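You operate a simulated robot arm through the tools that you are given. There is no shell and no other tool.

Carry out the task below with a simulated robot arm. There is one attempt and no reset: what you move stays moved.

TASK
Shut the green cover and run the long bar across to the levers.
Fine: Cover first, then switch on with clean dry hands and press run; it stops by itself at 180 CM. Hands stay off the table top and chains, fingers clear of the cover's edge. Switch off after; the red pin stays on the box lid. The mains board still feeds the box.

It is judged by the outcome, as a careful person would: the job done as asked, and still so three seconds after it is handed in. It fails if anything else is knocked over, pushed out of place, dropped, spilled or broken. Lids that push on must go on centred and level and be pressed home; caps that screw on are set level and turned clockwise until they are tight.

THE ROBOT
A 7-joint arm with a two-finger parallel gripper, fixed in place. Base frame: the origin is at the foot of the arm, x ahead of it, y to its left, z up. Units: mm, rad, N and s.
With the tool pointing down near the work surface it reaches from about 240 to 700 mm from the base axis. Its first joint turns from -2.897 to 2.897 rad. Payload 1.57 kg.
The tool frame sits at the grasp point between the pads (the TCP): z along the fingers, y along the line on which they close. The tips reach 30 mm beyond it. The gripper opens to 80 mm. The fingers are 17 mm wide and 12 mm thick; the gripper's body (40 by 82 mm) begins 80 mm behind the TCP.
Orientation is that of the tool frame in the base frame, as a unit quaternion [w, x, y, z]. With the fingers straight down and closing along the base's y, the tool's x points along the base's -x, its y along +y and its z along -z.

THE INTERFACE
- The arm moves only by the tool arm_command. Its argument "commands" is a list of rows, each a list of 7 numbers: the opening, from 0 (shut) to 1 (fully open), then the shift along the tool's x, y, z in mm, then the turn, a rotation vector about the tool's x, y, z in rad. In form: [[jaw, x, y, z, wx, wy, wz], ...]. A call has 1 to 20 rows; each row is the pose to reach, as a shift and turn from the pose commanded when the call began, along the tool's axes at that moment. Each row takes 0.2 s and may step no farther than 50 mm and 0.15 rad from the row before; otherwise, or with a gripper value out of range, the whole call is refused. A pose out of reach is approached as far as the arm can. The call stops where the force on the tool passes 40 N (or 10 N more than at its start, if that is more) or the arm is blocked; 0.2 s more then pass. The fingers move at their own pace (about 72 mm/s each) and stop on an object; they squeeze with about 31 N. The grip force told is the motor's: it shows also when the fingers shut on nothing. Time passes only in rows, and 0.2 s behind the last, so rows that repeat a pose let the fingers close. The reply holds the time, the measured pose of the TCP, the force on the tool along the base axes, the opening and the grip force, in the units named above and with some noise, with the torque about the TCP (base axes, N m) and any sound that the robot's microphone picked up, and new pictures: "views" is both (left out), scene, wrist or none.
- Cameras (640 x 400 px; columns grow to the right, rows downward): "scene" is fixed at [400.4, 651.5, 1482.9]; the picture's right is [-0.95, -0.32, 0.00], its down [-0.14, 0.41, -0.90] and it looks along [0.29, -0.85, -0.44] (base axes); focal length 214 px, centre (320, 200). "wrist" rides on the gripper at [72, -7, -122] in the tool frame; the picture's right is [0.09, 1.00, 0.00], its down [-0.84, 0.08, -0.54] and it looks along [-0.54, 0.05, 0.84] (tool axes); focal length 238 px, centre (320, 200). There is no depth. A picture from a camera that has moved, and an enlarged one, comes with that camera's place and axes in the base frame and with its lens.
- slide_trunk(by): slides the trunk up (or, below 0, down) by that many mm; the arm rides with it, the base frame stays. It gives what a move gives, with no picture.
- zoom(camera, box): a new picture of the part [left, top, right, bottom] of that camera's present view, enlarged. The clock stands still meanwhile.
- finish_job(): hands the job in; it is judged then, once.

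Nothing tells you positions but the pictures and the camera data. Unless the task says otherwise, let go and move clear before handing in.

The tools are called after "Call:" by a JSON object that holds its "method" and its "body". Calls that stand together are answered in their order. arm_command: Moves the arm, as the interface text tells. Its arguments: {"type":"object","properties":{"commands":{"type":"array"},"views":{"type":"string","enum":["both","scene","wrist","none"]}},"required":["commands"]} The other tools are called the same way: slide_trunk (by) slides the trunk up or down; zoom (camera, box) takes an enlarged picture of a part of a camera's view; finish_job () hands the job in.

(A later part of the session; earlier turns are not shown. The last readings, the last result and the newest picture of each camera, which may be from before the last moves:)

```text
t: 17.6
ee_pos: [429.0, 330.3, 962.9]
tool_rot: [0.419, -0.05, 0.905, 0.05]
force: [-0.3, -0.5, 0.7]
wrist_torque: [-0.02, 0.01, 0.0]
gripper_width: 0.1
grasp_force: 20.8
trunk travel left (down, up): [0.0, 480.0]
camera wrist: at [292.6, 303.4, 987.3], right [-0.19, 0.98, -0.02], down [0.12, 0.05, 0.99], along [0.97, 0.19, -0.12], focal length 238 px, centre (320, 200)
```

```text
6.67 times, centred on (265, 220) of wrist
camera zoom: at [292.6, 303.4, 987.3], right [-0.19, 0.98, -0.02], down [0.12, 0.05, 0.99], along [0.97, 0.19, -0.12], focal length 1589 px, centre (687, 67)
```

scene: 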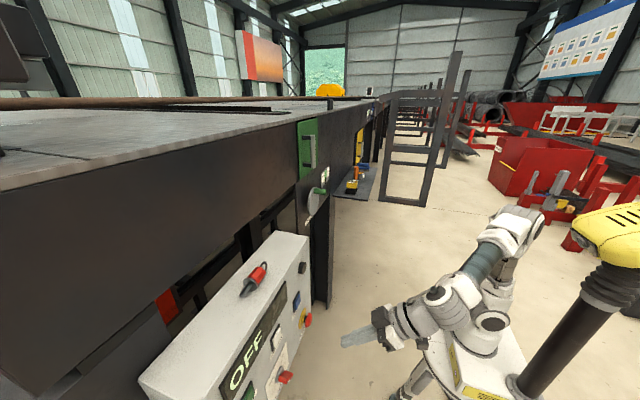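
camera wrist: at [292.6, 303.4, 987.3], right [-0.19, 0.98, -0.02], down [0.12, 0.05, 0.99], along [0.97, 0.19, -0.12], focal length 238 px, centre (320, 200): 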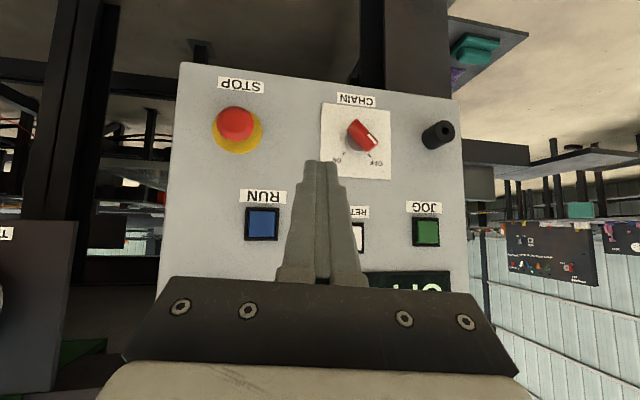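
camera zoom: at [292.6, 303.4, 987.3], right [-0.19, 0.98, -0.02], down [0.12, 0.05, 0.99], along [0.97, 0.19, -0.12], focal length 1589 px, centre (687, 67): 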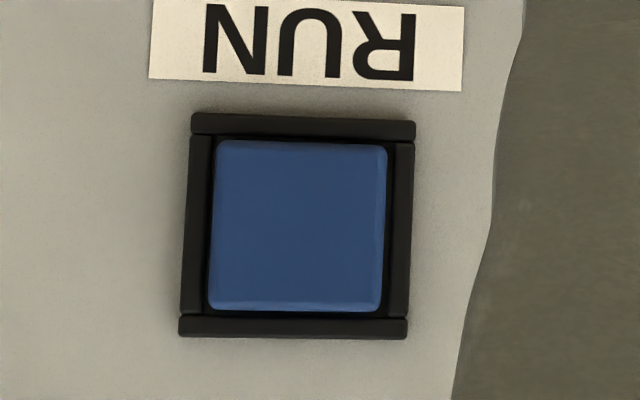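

The handle is a bar about 38 × 10 mm, standing roughly 22 mm proud (x≈556–577). The RUN cap is about 32 mm square, centred near (y 289, z 980). I'll move to a pre-approach point left of and below the pointer end, with the tips still well short of the panel.

Call:
{"method": "arm_command", "body": {"commands": [[0, 7.9, 22.8, 31, 0, 0, 0], [0, 15.8, 45.6, 62, 0, 0, 0], [0, 23.8, 68.4, 93, 0, 0, 0], [0, 31.7, 91.2, 123.9, 0, 0, 0], [0, 31.7, 91.2, 123.9, 0, 0, 0]]}}

Call:
{"method": "zoom", "body": {"camera": "wrist", "box": [220, 80, 420, 205]}}

Call:
{"method": "zoom", "body": {"camera": "scene", "box": [220, 300, 360, 400]}}

```text
t: 18.8
ee_pos: [489.1, 435.9, 861.3]
tool_rot: [0.42, -0.051, 0.905, 0.051]
force: [-0.1, 0.8, 0.3]
wrist_torque: [0.0, -0.01, 0.03]
gripper_width: 0.0
grasp_force: 21.0
trunk travel left (down, up): [0.0, 480.0]
camera wrist: at [352.3, 409.9, 886.1], right [-0.19, 0.98, -0.02], down [0.12, 0.05, 0.99], along [0.97, 0.19, -0.12], focal length 238 px, centre (320, 200)
```

scene: 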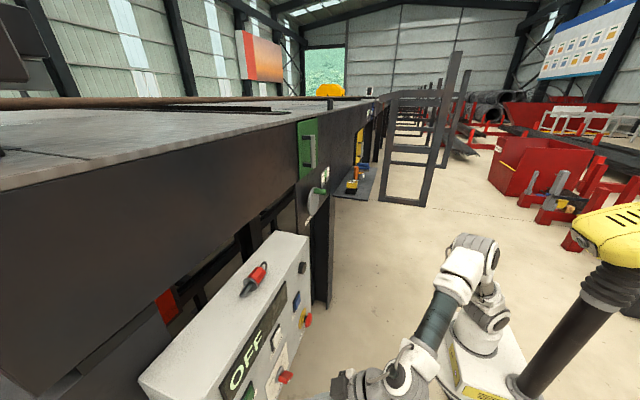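
wrist: 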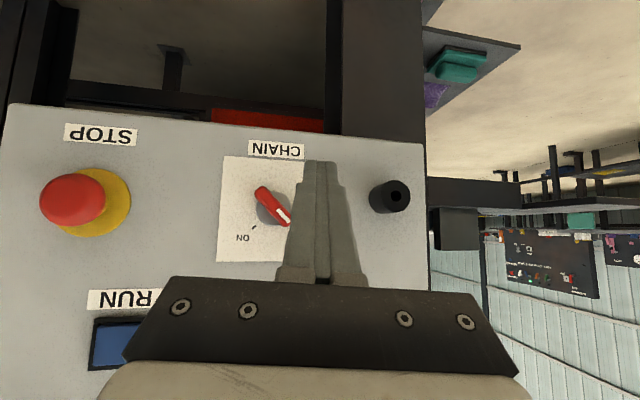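

```text
3.20 times, centred on (320, 142) of wrist
camera zoom: at [352.3, 409.9, 886.1], right [-0.19, 0.98, -0.02], down [0.12, 0.05, 0.99], along [0.97, 0.19, -0.12], focal length 763 px, centre (320, 384)
```

zoom: 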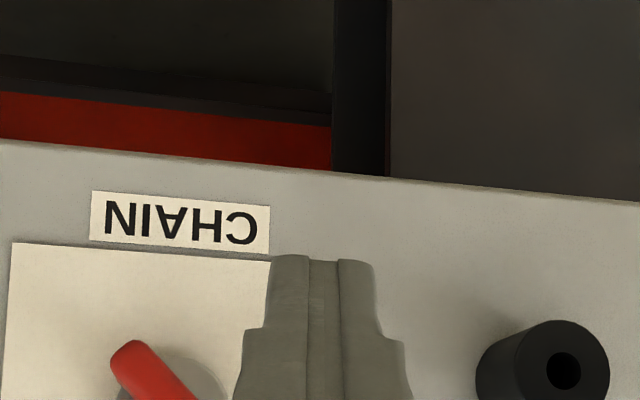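

```text
4.00 times, centred on (290, 350) of scene
camera zoom: at [400.4, 651.5, 1482.9], right [-0.95, -0.32, 0.0], down [-0.14, 0.41, -0.9], along [0.29, -0.85, -0.44], focal length 858 px, centre (440, -400)
```

zoom: 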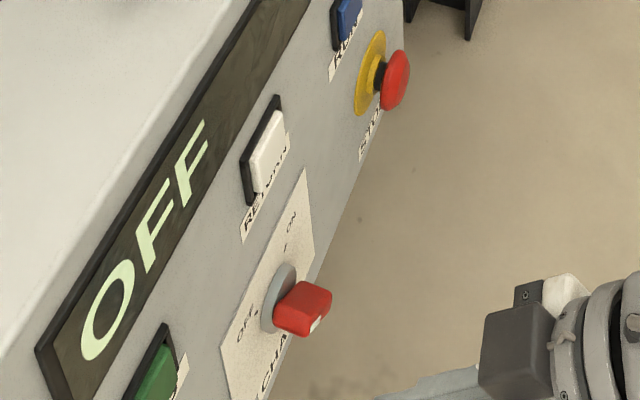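

From almost straight in front, I'll check the handle and how the fingertip lines up with it.

Call:
{"method": "zoom", "body": {"camera": "wrist", "box": [220, 150, 360, 270]}}

```text
3.33 times, centred on (290, 210) of wrist
camera zoom: at [352.3, 409.9, 886.1], right [-0.19, 0.98, -0.02], down [0.12, 0.05, 0.99], along [0.97, 0.19, -0.12], focal length 794 px, centre (420, 167)
```

zoom: 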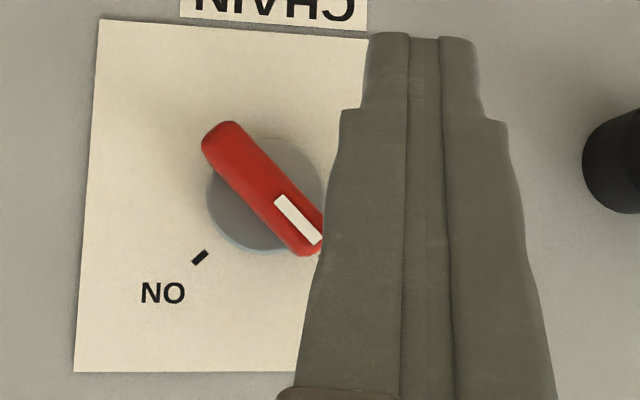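

The fingertip lines up just left of the pointer end. I'll move straight in so the tips reach handle depth but stay short of the panel, just below-left of the pointer.

Call:
{"method": "arm_command", "body": {"commands": [[0, -12.3, -2.4, 13.4, 0, 0, 0], [0, -24.5, -4.9, 26.7, 0, 0, 0], [0, -36.7, -7.3, 40, 0, 0, 0], [0, -36.7, -7.3, 40, 0, 0, 0]]}}

Call:
{"method": "zoom", "body": {"camera": "wrist", "box": [200, 120, 380, 260]}}

Call:
{"method": "zoom", "body": {"camera": "scene", "box": [220, 310, 350, 400]}}

```text
t: 19.8
ee_pos: [542.1, 435.5, 863.0]
tool_rot: [0.42, -0.051, 0.905, 0.051]
force: [0.1, -0.5, 0.3]
wrist_torque: [0.03, 0.0, -0.03]
gripper_width: 0.1
grasp_force: 21.7
trunk travel left (down, up): [0.0, 480.0]
camera wrist: at [407.5, 409.6, 888.2], right [-0.19, 0.98, -0.02], down [0.12, 0.05, 0.99], along [0.97, 0.19, -0.13], focal length 238 px, centre (320, 200)
```

scene: 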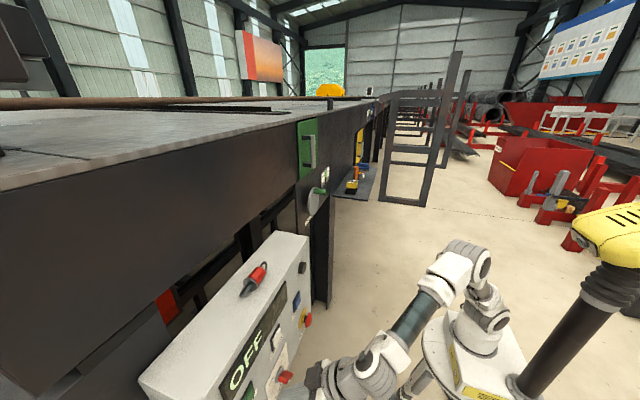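
wrist: 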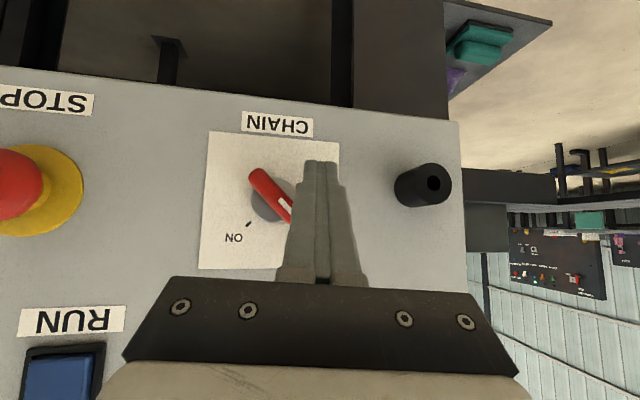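

```text
2.86 times, centred on (290, 190) of wrist
camera zoom: at [407.5, 409.6, 888.2], right [-0.19, 0.98, -0.02], down [0.12, 0.05, 0.99], along [0.97, 0.19, -0.13], focal length 681 px, centre (406, 229)
```

zoom: 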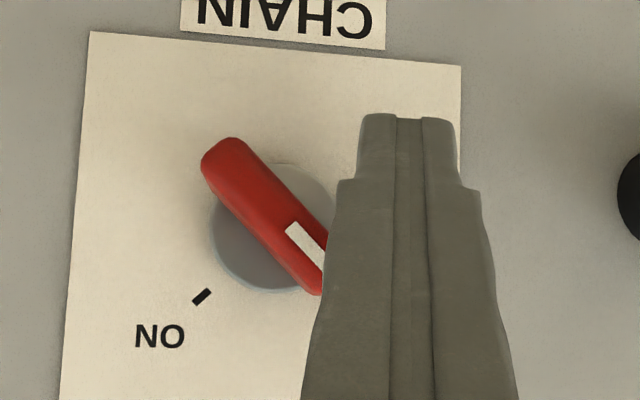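

```text
4.44 times, centred on (285, 355) of scene
camera zoom: at [400.4, 651.5, 1482.9], right [-0.95, -0.32, 0.0], down [-0.14, 0.41, -0.9], along [0.29, -0.85, -0.44], focal length 953 px, centre (476, -489)
```

zoom: 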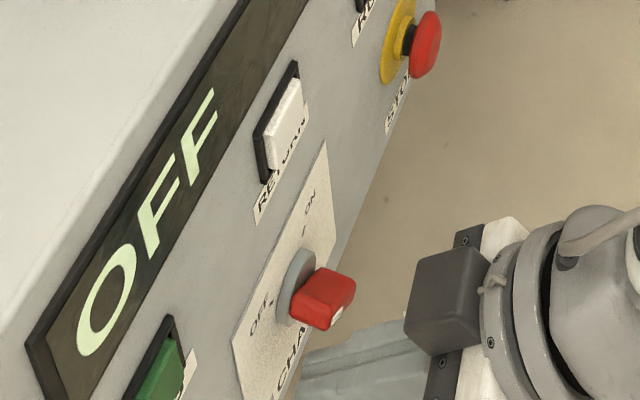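

The tip is below-left of the pointer end, as planned. I'll start sweeping up and over to turn the handle clockwise, doing the first half and then checking.

Call:
{"method": "arm_command", "body": {"commands": [[0, -3, -1.5, -2.8, 0, 0, 0], [0, -6, -3.1, -5.6, 0, 0, 0], [0, -9, -5.3, -8.5, 0, 0, 0], [0, -11.8, -7.6, -11.4, 0, 0, 0], [0, -14.8, -8.9, -14.2, 0, 0, 0], [0, -17.8, -10.2, -17, 0, 0, 0], [0, -23.8, -11.8, -22.4, 0, 0, 0]]}}

Call:
{"method": "zoom", "body": {"camera": "wrist", "box": [200, 100, 380, 260]}}

Call:
{"method": "zoom", "body": {"camera": "scene", "box": [220, 310, 350, 400]}}

```text
t: 21.4
ee_pos: [542.9, 421.8, 895.4]
tool_rot: [0.42, -0.051, 0.905, 0.05]
force: [0.3, 0.7, 0.3]
wrist_torque: [-0.01, 0.02, 0.0]
gripper_width: 0.1
grasp_force: 21.6
trunk travel left (down, up): [0.0, 480.0]
camera wrist: at [407.3, 395.5, 921.3], right [-0.19, 0.98, -0.02], down [0.12, 0.05, 0.99], along [0.97, 0.19, -0.12], focal length 238 px, centre (320, 200)
```

scene: 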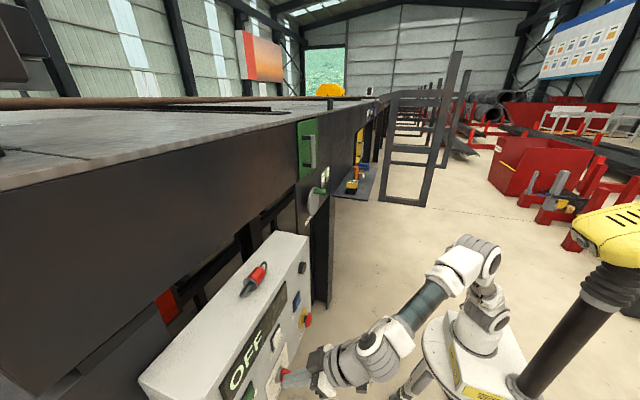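
wrist: 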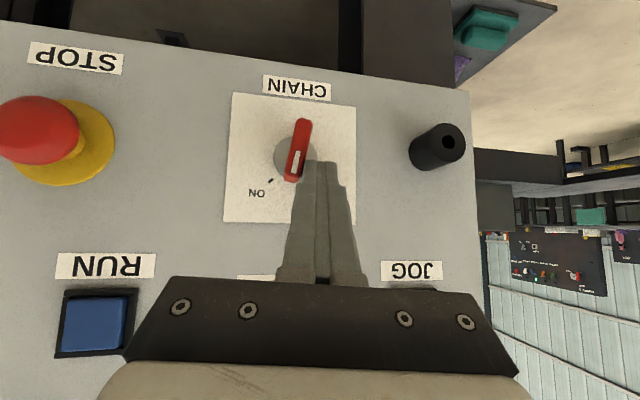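

```text
2.50 times, centred on (290, 180) of wrist
camera zoom: at [407.3, 395.5, 921.3], right [-0.19, 0.98, -0.02], down [0.12, 0.05, 0.99], along [0.97, 0.19, -0.12], focal length 596 px, centre (395, 250)
```

zoom: 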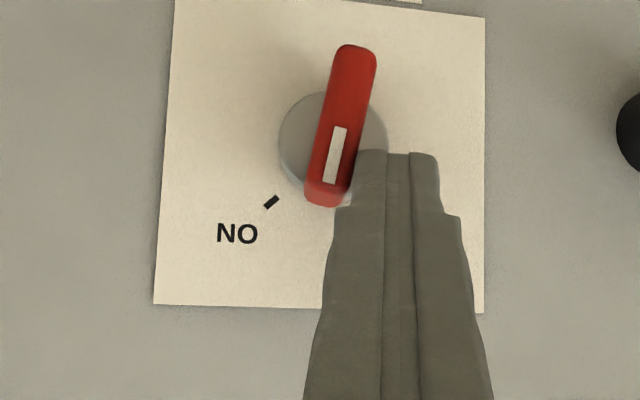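

```text
4.44 times, centred on (285, 355) of scene
camera zoom: at [400.4, 651.5, 1482.9], right [-0.95, -0.32, 0.0], down [-0.14, 0.41, -0.9], along [0.29, -0.85, -0.44], focal length 953 px, centre (476, -489)
```

zoom: 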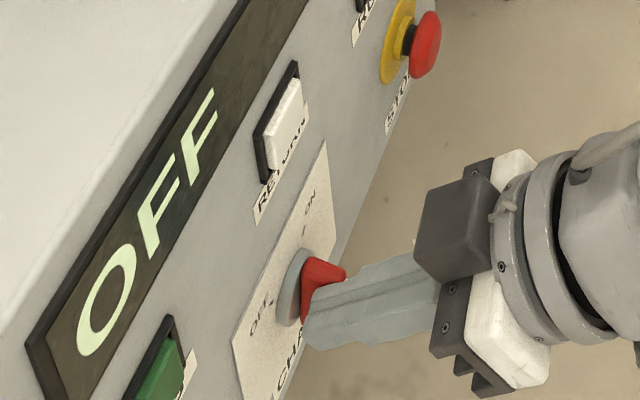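

The handle is a bit past halfway and turning freely. I'll finish the sweep over the top to bring the pointer to ON.

Call:
{"method": "arm_command", "body": {"commands": [[0, -3.4, -1.7, -3.2, 0, 0, 0], [0, -6.7, -3.5, -6.3, 0, 0, 0], [0, -8.8, -7.3, -8.8, 0, 0, 0], [0, -8.3, -9.3, -8.8, 0, 0, 0], [0, -7.8, -11.3, -8.7, 0, 0, 0], [0, -7.8, -11.3, -8.7, 0, 0, 0]]}}

Call:
{"method": "zoom", "body": {"camera": "wrist", "box": [200, 80, 380, 240]}}

Call:
{"method": "zoom", "body": {"camera": "scene", "box": [220, 310, 350, 400]}}

```text
t: 22.8
ee_pos: [542.6, 409.9, 908.2]
tool_rot: [0.42, -0.05, 0.905, 0.05]
force: [1.1, 0.5, 0.4]
wrist_torque: [0.04, 0.02, 0.01]
gripper_width: 0.0
grasp_force: 21.3
trunk travel left (down, up): [0.0, 480.0]
camera wrist: at [408.1, 383.7, 932.5], right [-0.19, 0.98, -0.02], down [0.12, 0.05, 0.99], along [0.97, 0.19, -0.13], focal length 238 px, centre (320, 200)
```

scene: 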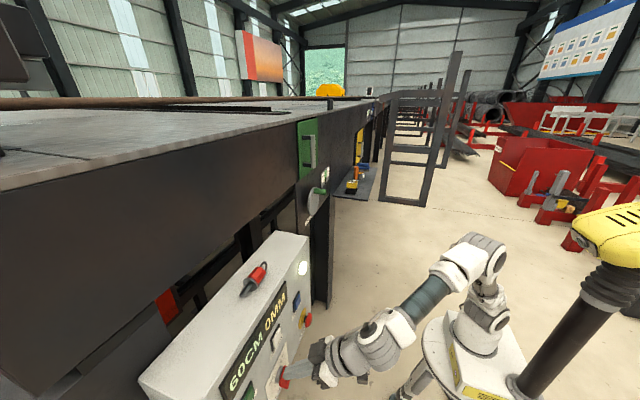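
wrist: 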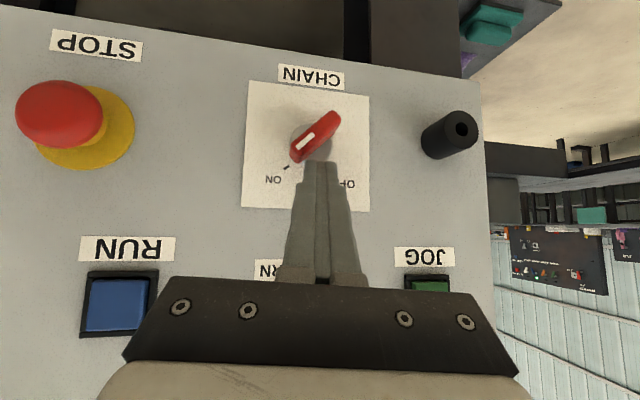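

```text
2.50 times, centred on (290, 160) of wrist
camera zoom: at [408.1, 383.7, 932.5], right [-0.19, 0.98, -0.02], down [0.12, 0.05, 0.99], along [0.97, 0.19, -0.13], focal length 596 px, centre (395, 300)
```

zoom: 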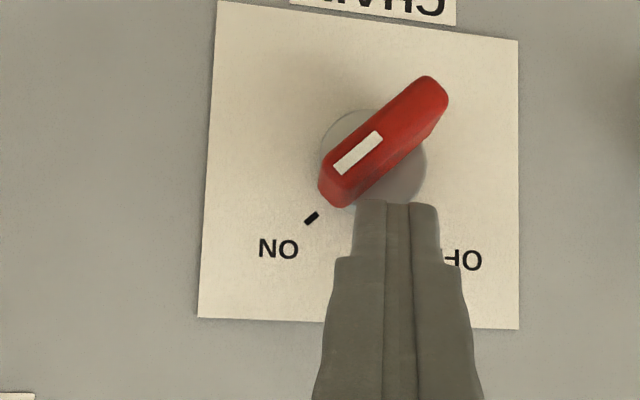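

```text
4.44 times, centred on (285, 355) of scene
camera zoom: at [400.4, 651.5, 1482.9], right [-0.95, -0.32, 0.0], down [-0.14, 0.41, -0.9], along [0.29, -0.85, -0.44], focal length 953 px, centre (476, -489)
```

zoom: 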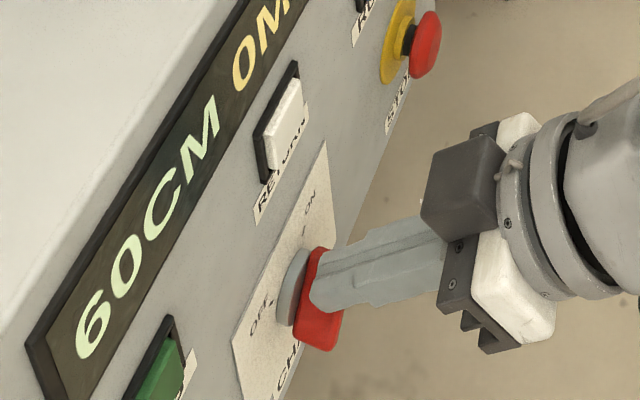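

The switch is ON. The lamp is lit and the display reads 60CM 0MM. I'll back straight off the handle and move in front of the RUN button.

Call:
{"method": "arm_command", "body": {"commands": [[0, 12.9, 2.7, -15.1, 0, 0, 0], [0, 38.6, 8.1, -45.3, 0, 0, 0], [0, 23.1, -21.1, -63.8, 0, 0, 0], [0, 7.6, -50.3, -82.2, 0, 0, 0], [0, -7.9, -79.5, -100.7, 0, 0, 0], [0, -23.4, -108.7, -119.1, 0, 0, 0], [0, -23.4, -108.7, -119.1, 0, 0, 0]]}}

Call:
{"method": "zoom", "body": {"camera": "wrist", "box": [220, 90, 440, 250]}}

Call:
{"method": "zoom", "body": {"camera": "scene", "box": [200, 240, 340, 400]}}

```text
t: 24.4
ee_pos: [482.8, 286.2, 995.9]
tool_rot: [0.42, -0.05, 0.905, 0.05]
force: [-0.5, -0.2, 0.6]
wrist_torque: [0.03, -0.05, -0.01]
gripper_width: 0.2
grasp_force: 21.5
trunk travel left (down, up): [0.0, 480.0]
camera wrist: at [347.1, 260.8, 1021.8], right [-0.19, 0.98, -0.02], down [0.12, 0.05, 0.99], along [0.97, 0.19, -0.13], focal length 238 px, centre (320, 200)
```

scene: 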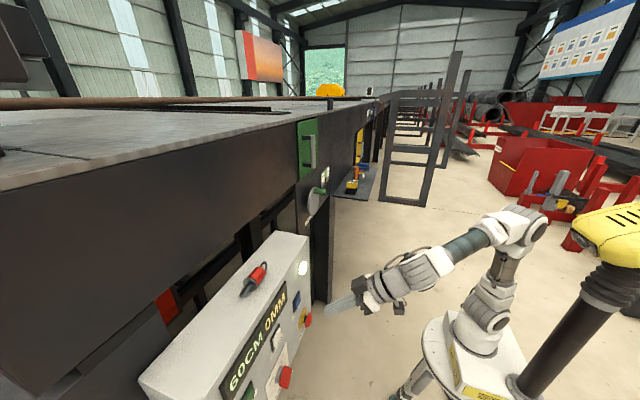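
wrist: 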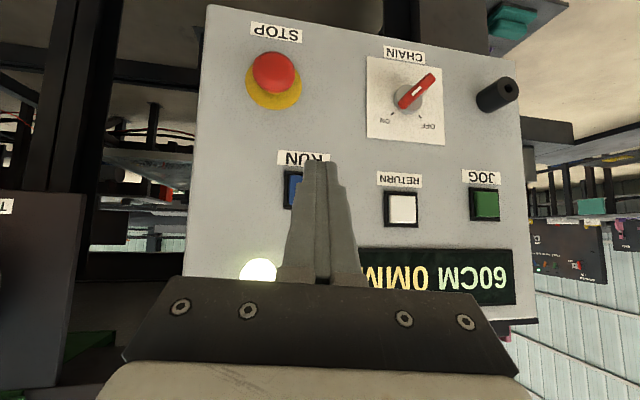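

```text
2.50 times, centred on (330, 170) of wrist
camera zoom: at [347.1, 260.8, 1021.8], right [-0.19, 0.98, -0.02], down [0.12, 0.05, 0.99], along [0.97, 0.19, -0.13], focal length 596 px, centre (295, 275)
```

zoom: 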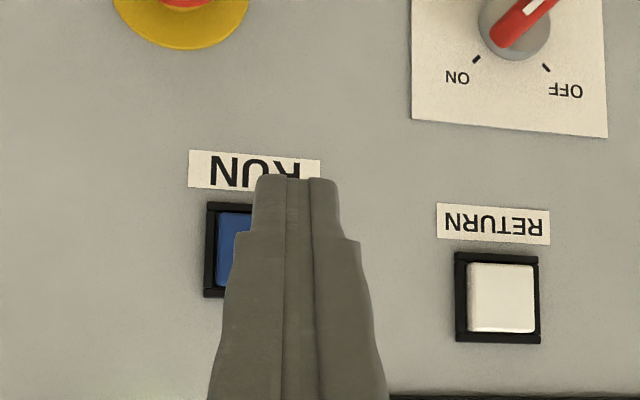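

```text
2.50 times, centred on (270, 320) of scene
camera zoom: at [400.4, 651.5, 1482.9], right [-0.95, -0.32, 0.0], down [-0.14, 0.41, -0.9], along [0.29, -0.85, -0.44], focal length 536 px, centre (445, -100)
```

zoom: 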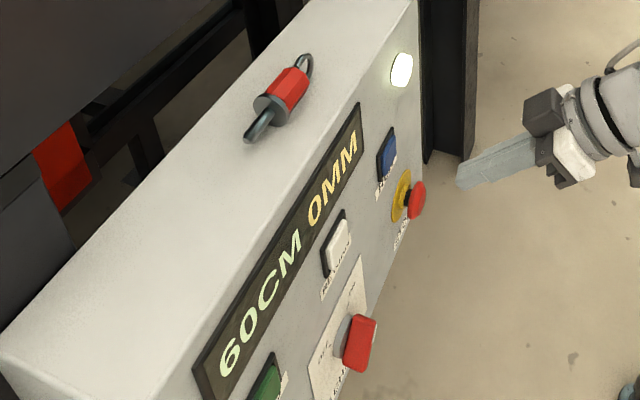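

The tip is centred on the RUN cap at about (y 290, z 982). I'll advance straight in, slowing down for contact.

Call:
{"method": "arm_command", "body": {"commands": [[0, -19.3, -4.1, 22.7, 0, 0, 0], [0, -32.2, -6.8, 37.8, 0, 0, 0], [0, -38.6, -8.1, 45.3, 0, 0, 0], [0, -41.8, -8.8, 49.1, 0, 0, 0], [0, -43.7, -9.2, 51.3, 0, 0, 0]]}}

Call:
{"method": "zoom", "body": {"camera": "scene", "box": [200, 240, 340, 400]}}

```text
t: 25.6
ee_pos: [552.1, 286.5, 997.3]
tool_rot: [0.42, -0.049, 0.905, 0.05]
force: [-1.3, -0.1, 0.5]
wrist_torque: [-0.03, -0.01, 0.01]
gripper_width: 0.0
grasp_force: 21.4
trunk travel left (down, up): [0.0, 480.0]
camera wrist: at [416.0, 261.2, 1021.5], right [-0.19, 0.98, -0.02], down [0.12, 0.05, 0.99], along [0.97, 0.19, -0.12], focal length 238 px, centre (320, 200)
```

scene: 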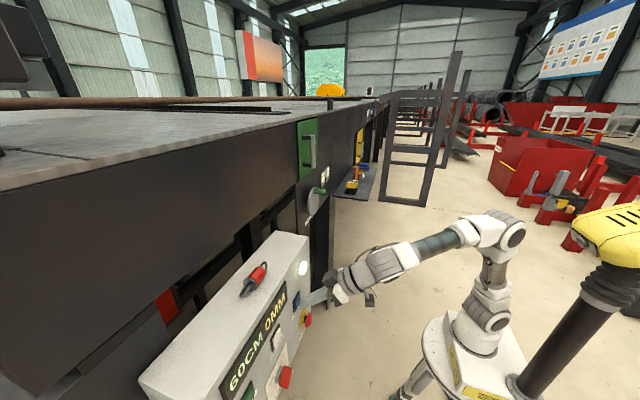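
wrist: 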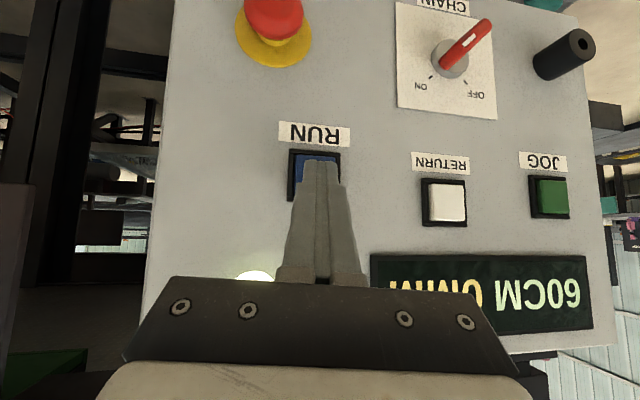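

```text
2.50 times, centred on (270, 320) of scene
camera zoom: at [400.4, 651.5, 1482.9], right [-0.95, -0.32, 0.0], down [-0.14, 0.41, -0.9], along [0.29, -0.85, -0.44], focal length 536 px, centre (445, -100)
```

zoom: 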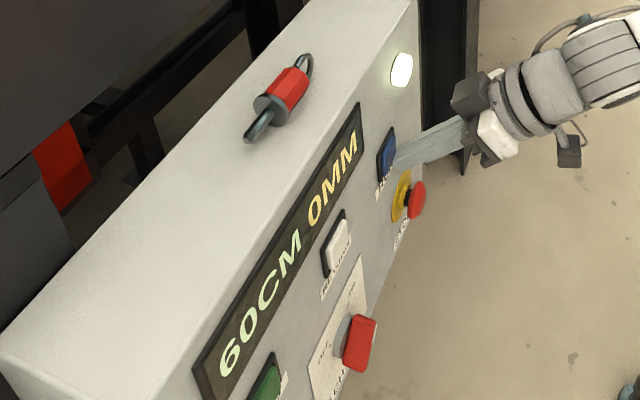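

The tip is just at the cap with no contact force yet. I'll press in small steps.

Call:
{"method": "arm_command", "body": {"commands": [[0, -1.6, -0.3, 1.9, 0, 0, 0], [0, -3.2, -0.7, 3.8, 0, 0, 0], [0, -4.8, -1, 5.7, 0, 0, 0], [0, -6.1, -1.3, 7.2, 0, 0, 0]]}}

Call:
{"method": "zoom", "body": {"camera": "scene", "box": [200, 240, 340, 400]}}

```text
t: 26.6
ee_pos: [559.0, 286.7, 996.9]
tool_rot: [0.419, -0.051, 0.905, 0.051]
force: [-15.4, -4.2, 0.7]
wrist_torque: [-0.09, 0.21, -0.16]
gripper_width: 0.0
grasp_force: 21.4
trunk travel left (down, up): [0.0, 480.0]
heard: click
camera wrist: at [423.8, 261.3, 1021.9], right [-0.19, 0.98, -0.02], down [0.12, 0.05, 0.99], along [0.97, 0.19, -0.13], focal length 238 px, centre (320, 200)
```

scene: 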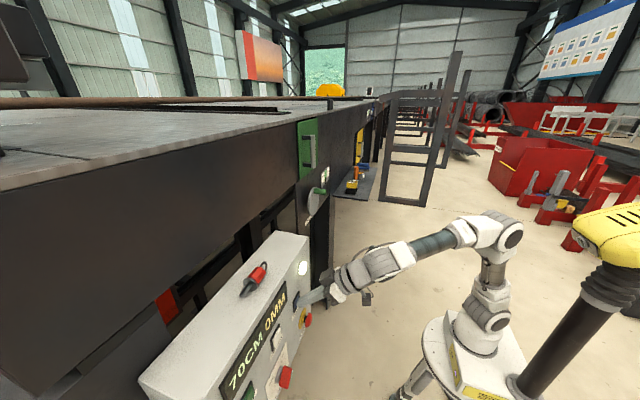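
wrist: 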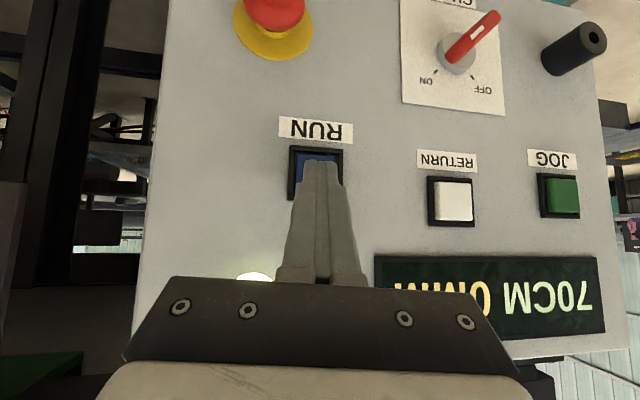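

```text
2.50 times, centred on (270, 320) of scene
camera zoom: at [400.4, 651.5, 1482.9], right [-0.95, -0.32, 0.0], down [-0.14, 0.41, -0.9], along [0.29, -0.85, -0.44], focal length 536 px, centre (445, -100)
```

zoom: 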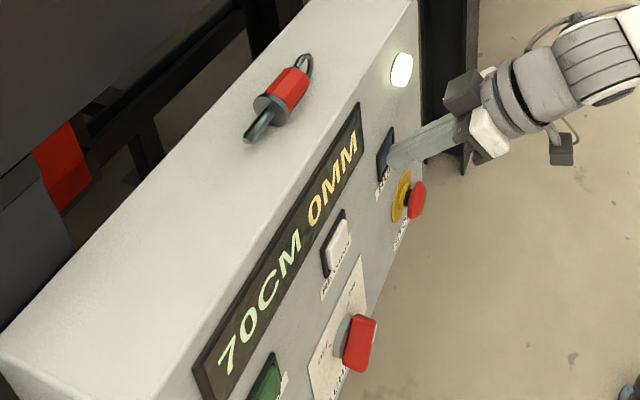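

There was a click and the display is counting (70CM), so the bar is running. I'll release RUN by backing straight off and watch it travel.

Call:
{"method": "arm_command", "body": {"commands": [[0, 6.4, 1.4, -7.6, 0, 0, 0], [0, 19.3, 4.1, -22.7, 0, 0, 0], [0, 38.6, 8.1, -45.3, 0, 0, 0], [0, 38.6, 8.1, -45.3, 0, 0, 0]]}}

Call:
{"method": "zoom", "body": {"camera": "scene", "box": [200, 240, 340, 400]}}

Call:
{"method": "zoom", "body": {"camera": "scene", "box": [0, 60, 400, 200]}}

```text
t: 27.6
ee_pos: [500.3, 288.9, 996.6]
tool_rot: [0.42, -0.051, 0.905, 0.051]
force: [0.9, -0.7, -1.4]
wrist_torque: [-0.01, 0.02, 0.02]
gripper_width: 0.0
grasp_force: 21.3
trunk travel left (down, up): [0.0, 480.0]
camera wrist: at [364.3, 262.9, 1021.1], right [-0.19, 0.98, -0.02], down [0.12, 0.05, 0.99], along [0.97, 0.19, -0.13], focal length 238 px, centre (320, 200)
```

scene: 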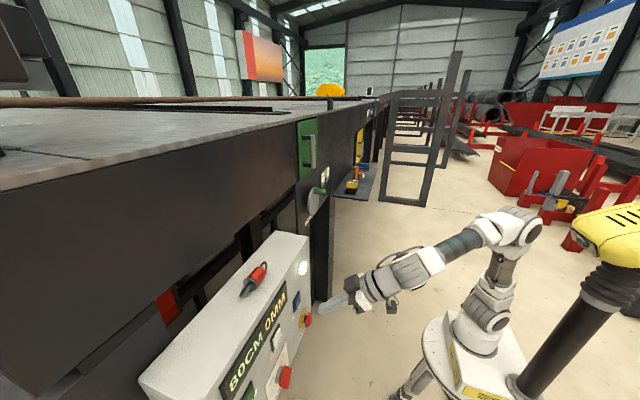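
wrist: 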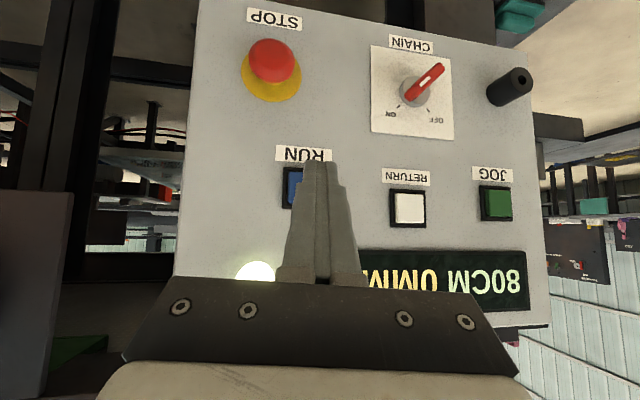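

```text
2.50 times, centred on (270, 320) of scene
camera zoom: at [400.4, 651.5, 1482.9], right [-0.95, -0.32, 0.0], down [-0.14, 0.41, -0.9], along [0.29, -0.85, -0.44], focal length 536 px, centre (445, -100)
```

zoom: 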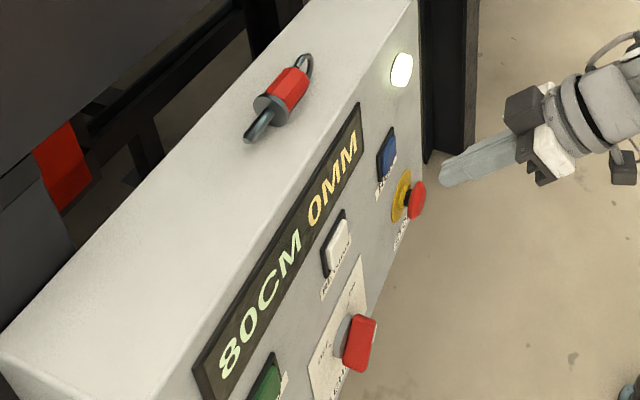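

```text
1.60 times, centred on (200, 130) of scene
camera zoom: at [400.4, 651.5, 1482.9], right [-0.95, -0.32, 0.0], down [-0.14, 0.41, -0.9], along [0.29, -0.85, -0.44], focal length 343 px, centre (512, 312)
```

zoom: 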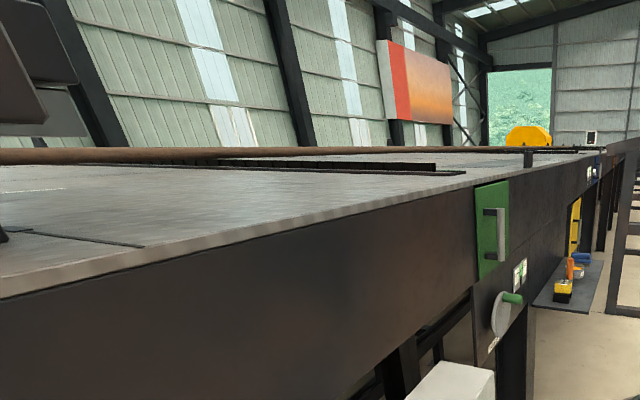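

The display reads 80CM and rising at about 10 cm/s. While it runs I'll move to a standoff to the right of the switch, well clear of the panel, and wait.

Call:
{"method": "arm_command", "body": {"commands": [[0, 26.2, 20, 22.2, 0, 0, 0], [0, 52.4, 40, 44.5, 0, 0, 0], [0, 78.6, 60, 66.7, 0, 0, 0], [0, 104.8, 80, 89, 0, 0, 0], [0, 104.8, 80, 89, 0, 0, 0], [0, 104.8, 80, 89, 0, 0, 0], [0, 104.8, 80, 89, 0, 0, 0], [0, 104.8, 80, 89, 0, 0, 0], [0, 104.8, 80, 89, 0, 0, 0], [0, 104.8, 80, 89, 0, 0, 0], [0, 104.8, 80, 89, 0, 0, 0], [0, 104.8, 80, 89, 0, 0, 0], [0, 104.8, 80, 89, 0, 0, 0], [0, 104.8, 80, 89, 0, 0, 0], [0, 104.8, 80, 89, 0, 0, 0]]}}

Call:
{"method": "zoom", "body": {"camera": "scene", "box": [200, 240, 340, 400]}}

```text
t: 30.8
ee_pos: [489.5, 374.0, 860.8]
tool_rot: [0.419, -0.05, 0.905, 0.05]
force: [0.4, -0.6, 0.8]
wrist_torque: [-0.03, 0.01, -0.02]
gripper_width: 0.0
grasp_force: 21.2
trunk travel left (down, up): [0.0, 480.0]
camera wrist: at [354.5, 348.0, 885.9], right [-0.19, 0.98, -0.02], down [0.12, 0.05, 0.99], along [0.97, 0.19, -0.13], focal length 238 px, centre (320, 200)
```

scene: 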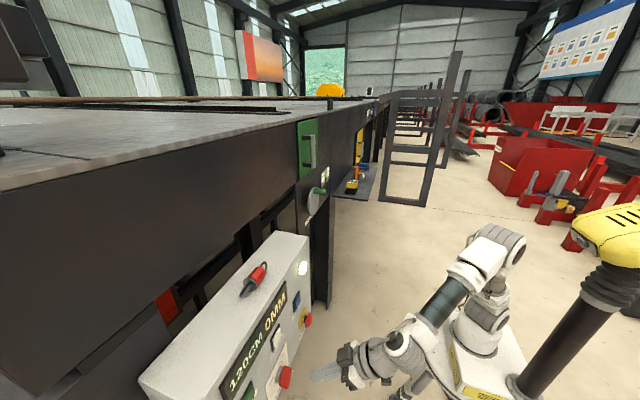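
wrist: 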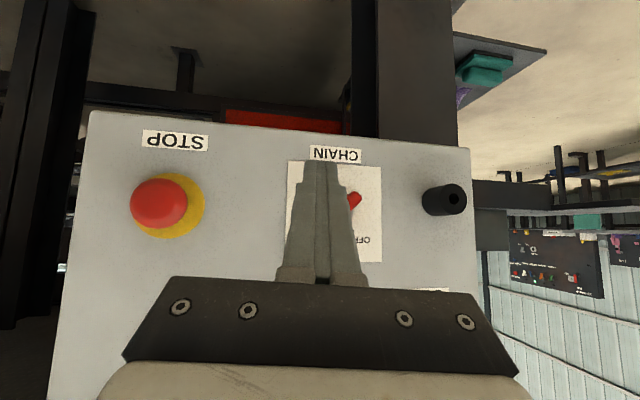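

```text
2.50 times, centred on (270, 320) of scene
camera zoom: at [400.4, 651.5, 1482.9], right [-0.95, -0.32, 0.0], down [-0.14, 0.41, -0.9], along [0.29, -0.85, -0.44], focal length 536 px, centre (445, -100)
```

zoom: 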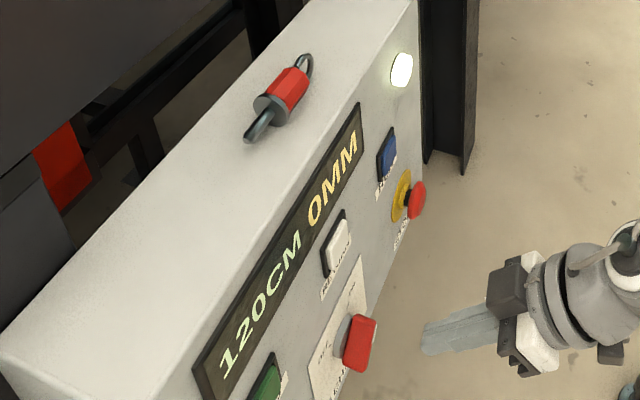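

The display reads 120CM and the bar is still advancing. I'll hold still and let it stop itself at 180.

Call:
{"method": "arm_command", "body": {"commands": [[0, 0, 0, 0, 0, 0, 0], [0, 0, 0, 0, 0, 0, 0], [0, 0, 0, 0, 0, 0, 0], [0, 0, 0, 0, 0, 0, 0], [0, 0, 0, 0, 0, 0, 0], [0, 0, 0, 0, 0, 0, 0], [0, 0, 0, 0, 0, 0, 0], [0, 0, 0, 0, 0, 0, 0], [0, 0, 0, 0, 0, 0, 0], [0, 0, 0, 0, 0, 0, 0], [0, 0, 0, 0, 0, 0, 0], [0, 0, 0, 0, 0, 0, 0], [0, 0, 0, 0, 0, 0, 0], [0, 0, 0, 0, 0, 0, 0], [0, 0, 0, 0, 0, 0, 0], [0, 0, 0, 0, 0, 0, 0], [0, 0, 0, 0, 0, 0, 0], [0, 0, 0, 0, 0, 0, 0], [0, 0, 0, 0, 0, 0, 0], [0, 0, 0, 0, 0, 0, 0]]}}

Call:
{"method": "zoom", "body": {"camera": "scene", "box": [200, 240, 340, 400]}}

```text
t: 35.0
ee_pos: [489.4, 374.4, 861.7]
tool_rot: [0.42, -0.05, 0.905, 0.05]
force: [-0.7, -1.0, 0.4]
wrist_torque: [0.0, 0.01, -0.02]
gripper_width: 0.1
grasp_force: 21.6
trunk travel left (down, up): [0.0, 480.0]
camera wrist: at [354.5, 348.0, 885.9], right [-0.19, 0.98, -0.02], down [0.12, 0.05, 0.99], along [0.97, 0.19, -0.13], focal length 238 px, centre (320, 200)
```

scene: 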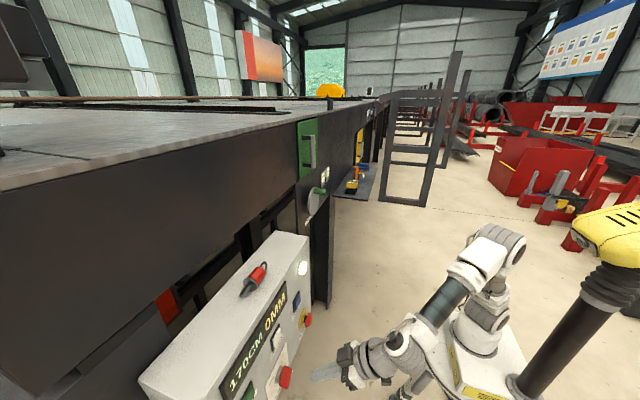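
wrist: 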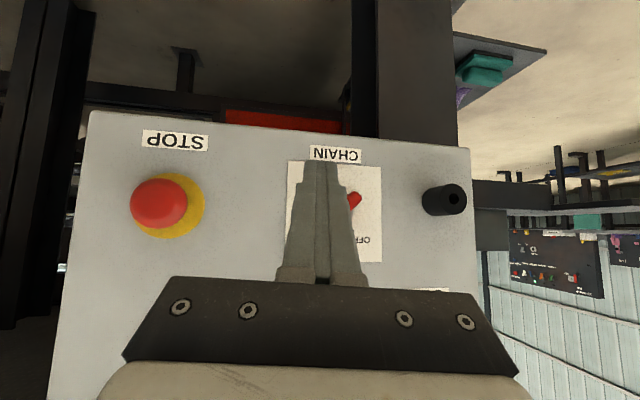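

```text
2.50 times, centred on (270, 320) of scene
camera zoom: at [400.4, 651.5, 1482.9], right [-0.95, -0.32, 0.0], down [-0.14, 0.41, -0.9], along [0.29, -0.85, -0.44], focal length 536 px, centre (445, -100)
```

zoom: 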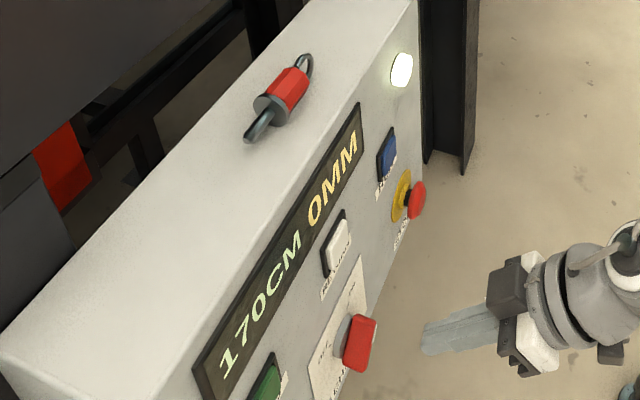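

It reads 170CM, nearly there. I'll wait a little longer and confirm it stops at 180.

Call:
{"method": "arm_command", "body": {"commands": [[0, 0, 0, 0, 0, 0, 0], [0, 0, 0, 0, 0, 0, 0], [0, 0, 0, 0, 0, 0, 0], [0, 0, 0, 0, 0, 0, 0], [0, 0, 0, 0, 0, 0, 0], [0, 0, 0, 0, 0, 0, 0], [0, 0, 0, 0, 0, 0, 0], [0, 0, 0, 0, 0, 0, 0], [0, 0, 0, 0, 0, 0, 0], [0, 0, 0, 0, 0, 0, 0]]}}

Call:
{"method": "zoom", "body": {"camera": "scene", "box": [200, 240, 340, 400]}}

Call:
{"method": "arm_command", "body": {"commands": [[0, 0, 0, 0, 0, 0, 0], [0, 0, 0, 0, 0, 0, 0], [0, 0, 0, 0, 0, 0, 0], [0, 0, 0, 0, 0, 0, 0], [0, 0, 0, 0, 0, 0, 0], [0, 0, 0, 0, 0, 0, 0], [0, 0, 0, 0, 0, 0, 0], [0, 0, 0, 0, 0, 0, 0], [0, 0, 0, 0, 0, 0, 0], [0, 0, 0, 0, 0, 0, 0]]}}

Call:
{"method": "zoom", "body": {"camera": "scene", "box": [200, 240, 340, 400]}}

Call:
{"method": "zoom", "body": {"camera": "scene", "box": [0, 60, 400, 200]}}

```text
t: 37.2
ee_pos: [489.6, 374.1, 860.9]
tool_rot: [0.419, -0.05, 0.905, 0.05]
force: [0.5, 0.4, 0.4]
wrist_torque: [0.04, 0.02, 0.01]
gripper_width: 0.0
grasp_force: 21.1
trunk travel left (down, up): [0.0, 480.0]
camera wrist: at [354.5, 348.0, 885.9], right [-0.19, 0.98, -0.02], down [0.12, 0.05, 0.99], along [0.97, 0.19, -0.13], focal length 238 px, centre (320, 200)
```

scene: 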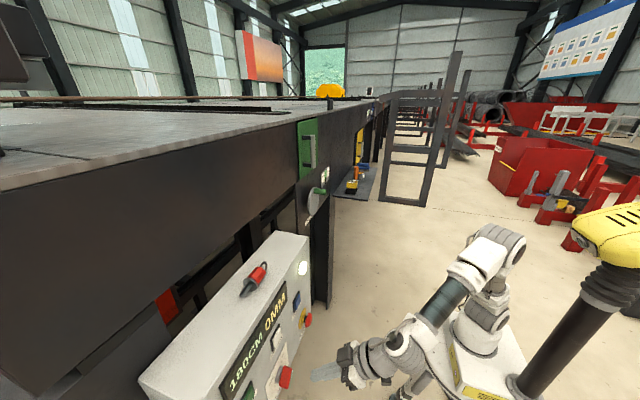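
wrist: 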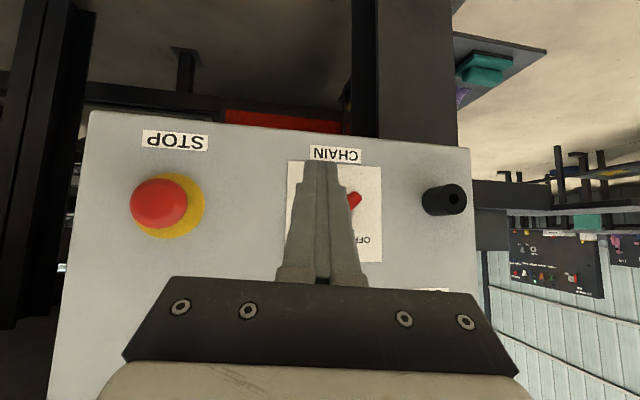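

```text
2.50 times, centred on (270, 320) of scene
camera zoom: at [400.4, 651.5, 1482.9], right [-0.95, -0.32, 0.0], down [-0.14, 0.41, -0.9], along [0.29, -0.85, -0.44], focal length 536 px, centre (445, -100)
```

zoom: 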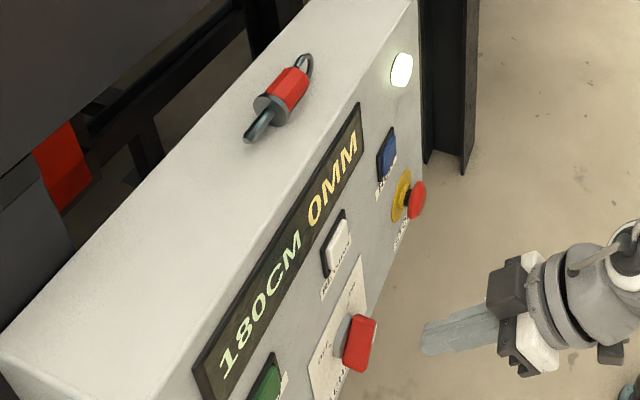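

```text
t: 39.4
ee_pos: [490.8, 374.3, 860.4]
tool_rot: [0.42, -0.051, 0.905, 0.051]
force: [0.4, -0.9, 0.2]
wrist_torque: [-0.03, -0.01, 0.0]
gripper_width: 0.0
grasp_force: 21.0
trunk travel left (down, up): [0.0, 480.0]
camera wrist: at [354.5, 348.0, 885.9], right [-0.19, 0.98, -0.02], down [0.12, 0.05, 0.99], along [0.97, 0.19, -0.13], focal length 238 px, centre (320, 200)
```

scene: 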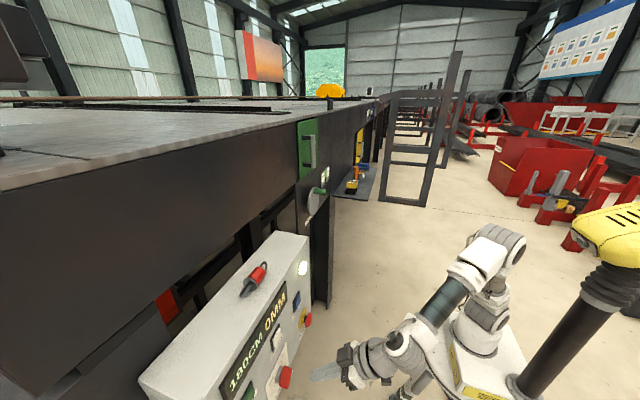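
wrist: 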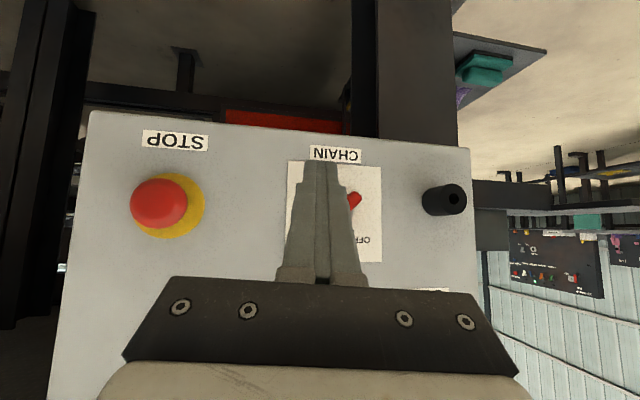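

```text
2.50 times, centred on (270, 320) of scene
camera zoom: at [400.4, 651.5, 1482.9], right [-0.95, -0.32, 0.0], down [-0.14, 0.41, -0.9], along [0.29, -0.85, -0.44], focal length 536 px, centre (445, -100)
```

zoom: 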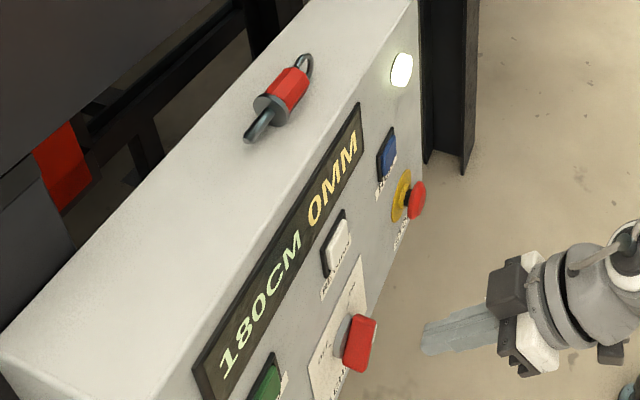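

```text
1.60 times, centred on (200, 130) of scene
camera zoom: at [400.4, 651.5, 1482.9], right [-0.95, -0.32, 0.0], down [-0.14, 0.41, -0.9], along [0.29, -0.85, -0.44], focal length 343 px, centre (512, 312)
```

zoom: 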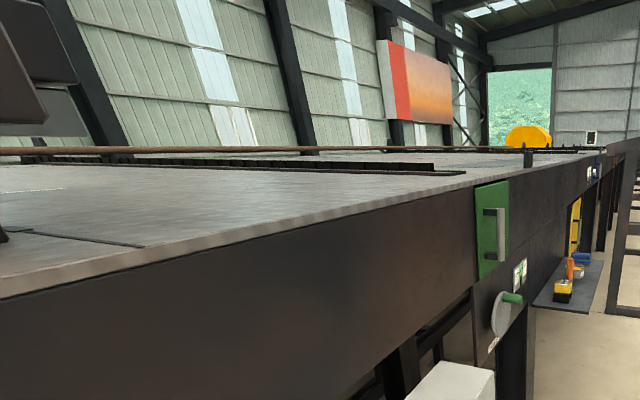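

The bar has stopped by itself at 180CM 0MM and lies across the far side. Now I'll switch off, coming in to the right of and below the pointer for the mirror-image sweep.

Call:
{"method": "arm_command", "body": {"commands": [[0, -12.3, -2.4, 13.2, 0, 0, 0], [0, -24.5, -4.8, 26.4, 0, 0, 0], [0, -36.7, -7.2, 39.5, 0, 0, 0], [0, -36.7, -7.2, 39.5, 0, 0, 0]]}}

Call:
{"method": "zoom", "body": {"camera": "wrist", "box": [240, 110, 440, 260]}}

Call:
{"method": "zoom", "body": {"camera": "scene", "box": [220, 310, 350, 400]}}

```text
t: 40.4
ee_pos: [544.4, 375.4, 865.0]
tool_rot: [0.419, -0.051, 0.905, 0.051]
force: [0.1, 0.5, 0.1]
wrist_torque: [-0.02, 0.02, -0.01]
gripper_width: 0.0
grasp_force: 21.3
trunk travel left (down, up): [0.0, 480.0]
camera wrist: at [408.6, 348.1, 889.8], right [-0.19, 0.98, -0.02], down [0.12, 0.05, 0.99], along [0.97, 0.19, -0.13], focal length 238 px, centre (320, 200)
```

scene: 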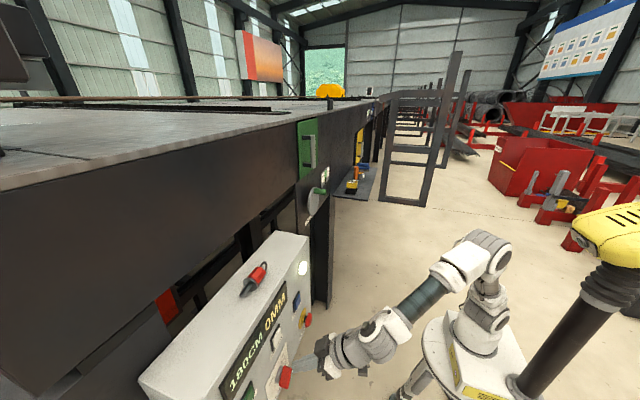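
wrist: 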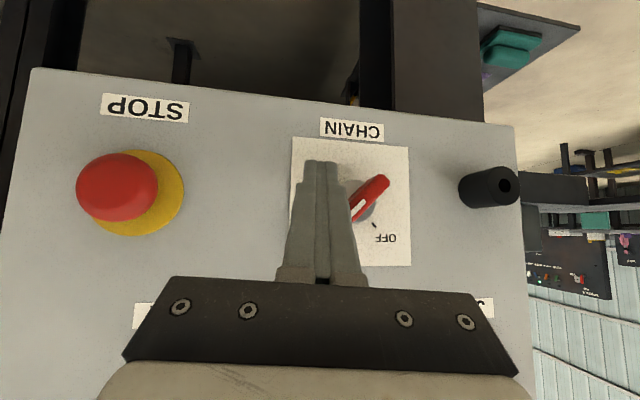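

```text
2.67 times, centred on (340, 185) of wrist
camera zoom: at [408.6, 348.1, 889.8], right [-0.19, 0.98, -0.02], down [0.12, 0.05, 0.99], along [0.97, 0.19, -0.13], focal length 636 px, centre (267, 240)
```

zoom: 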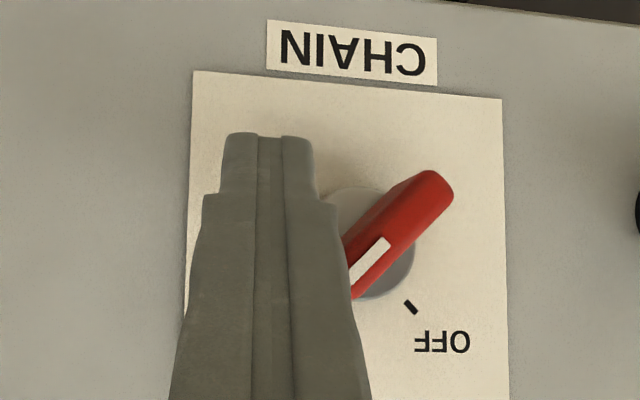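

```text
4.44 times, centred on (285, 355) of scene
camera zoom: at [400.4, 651.5, 1482.9], right [-0.95, -0.32, 0.0], down [-0.14, 0.41, -0.9], along [0.29, -0.85, -0.44], focal length 953 px, centre (476, -489)
```

zoom: 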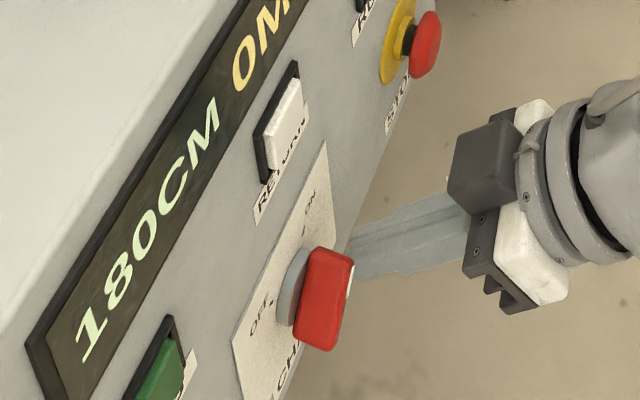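

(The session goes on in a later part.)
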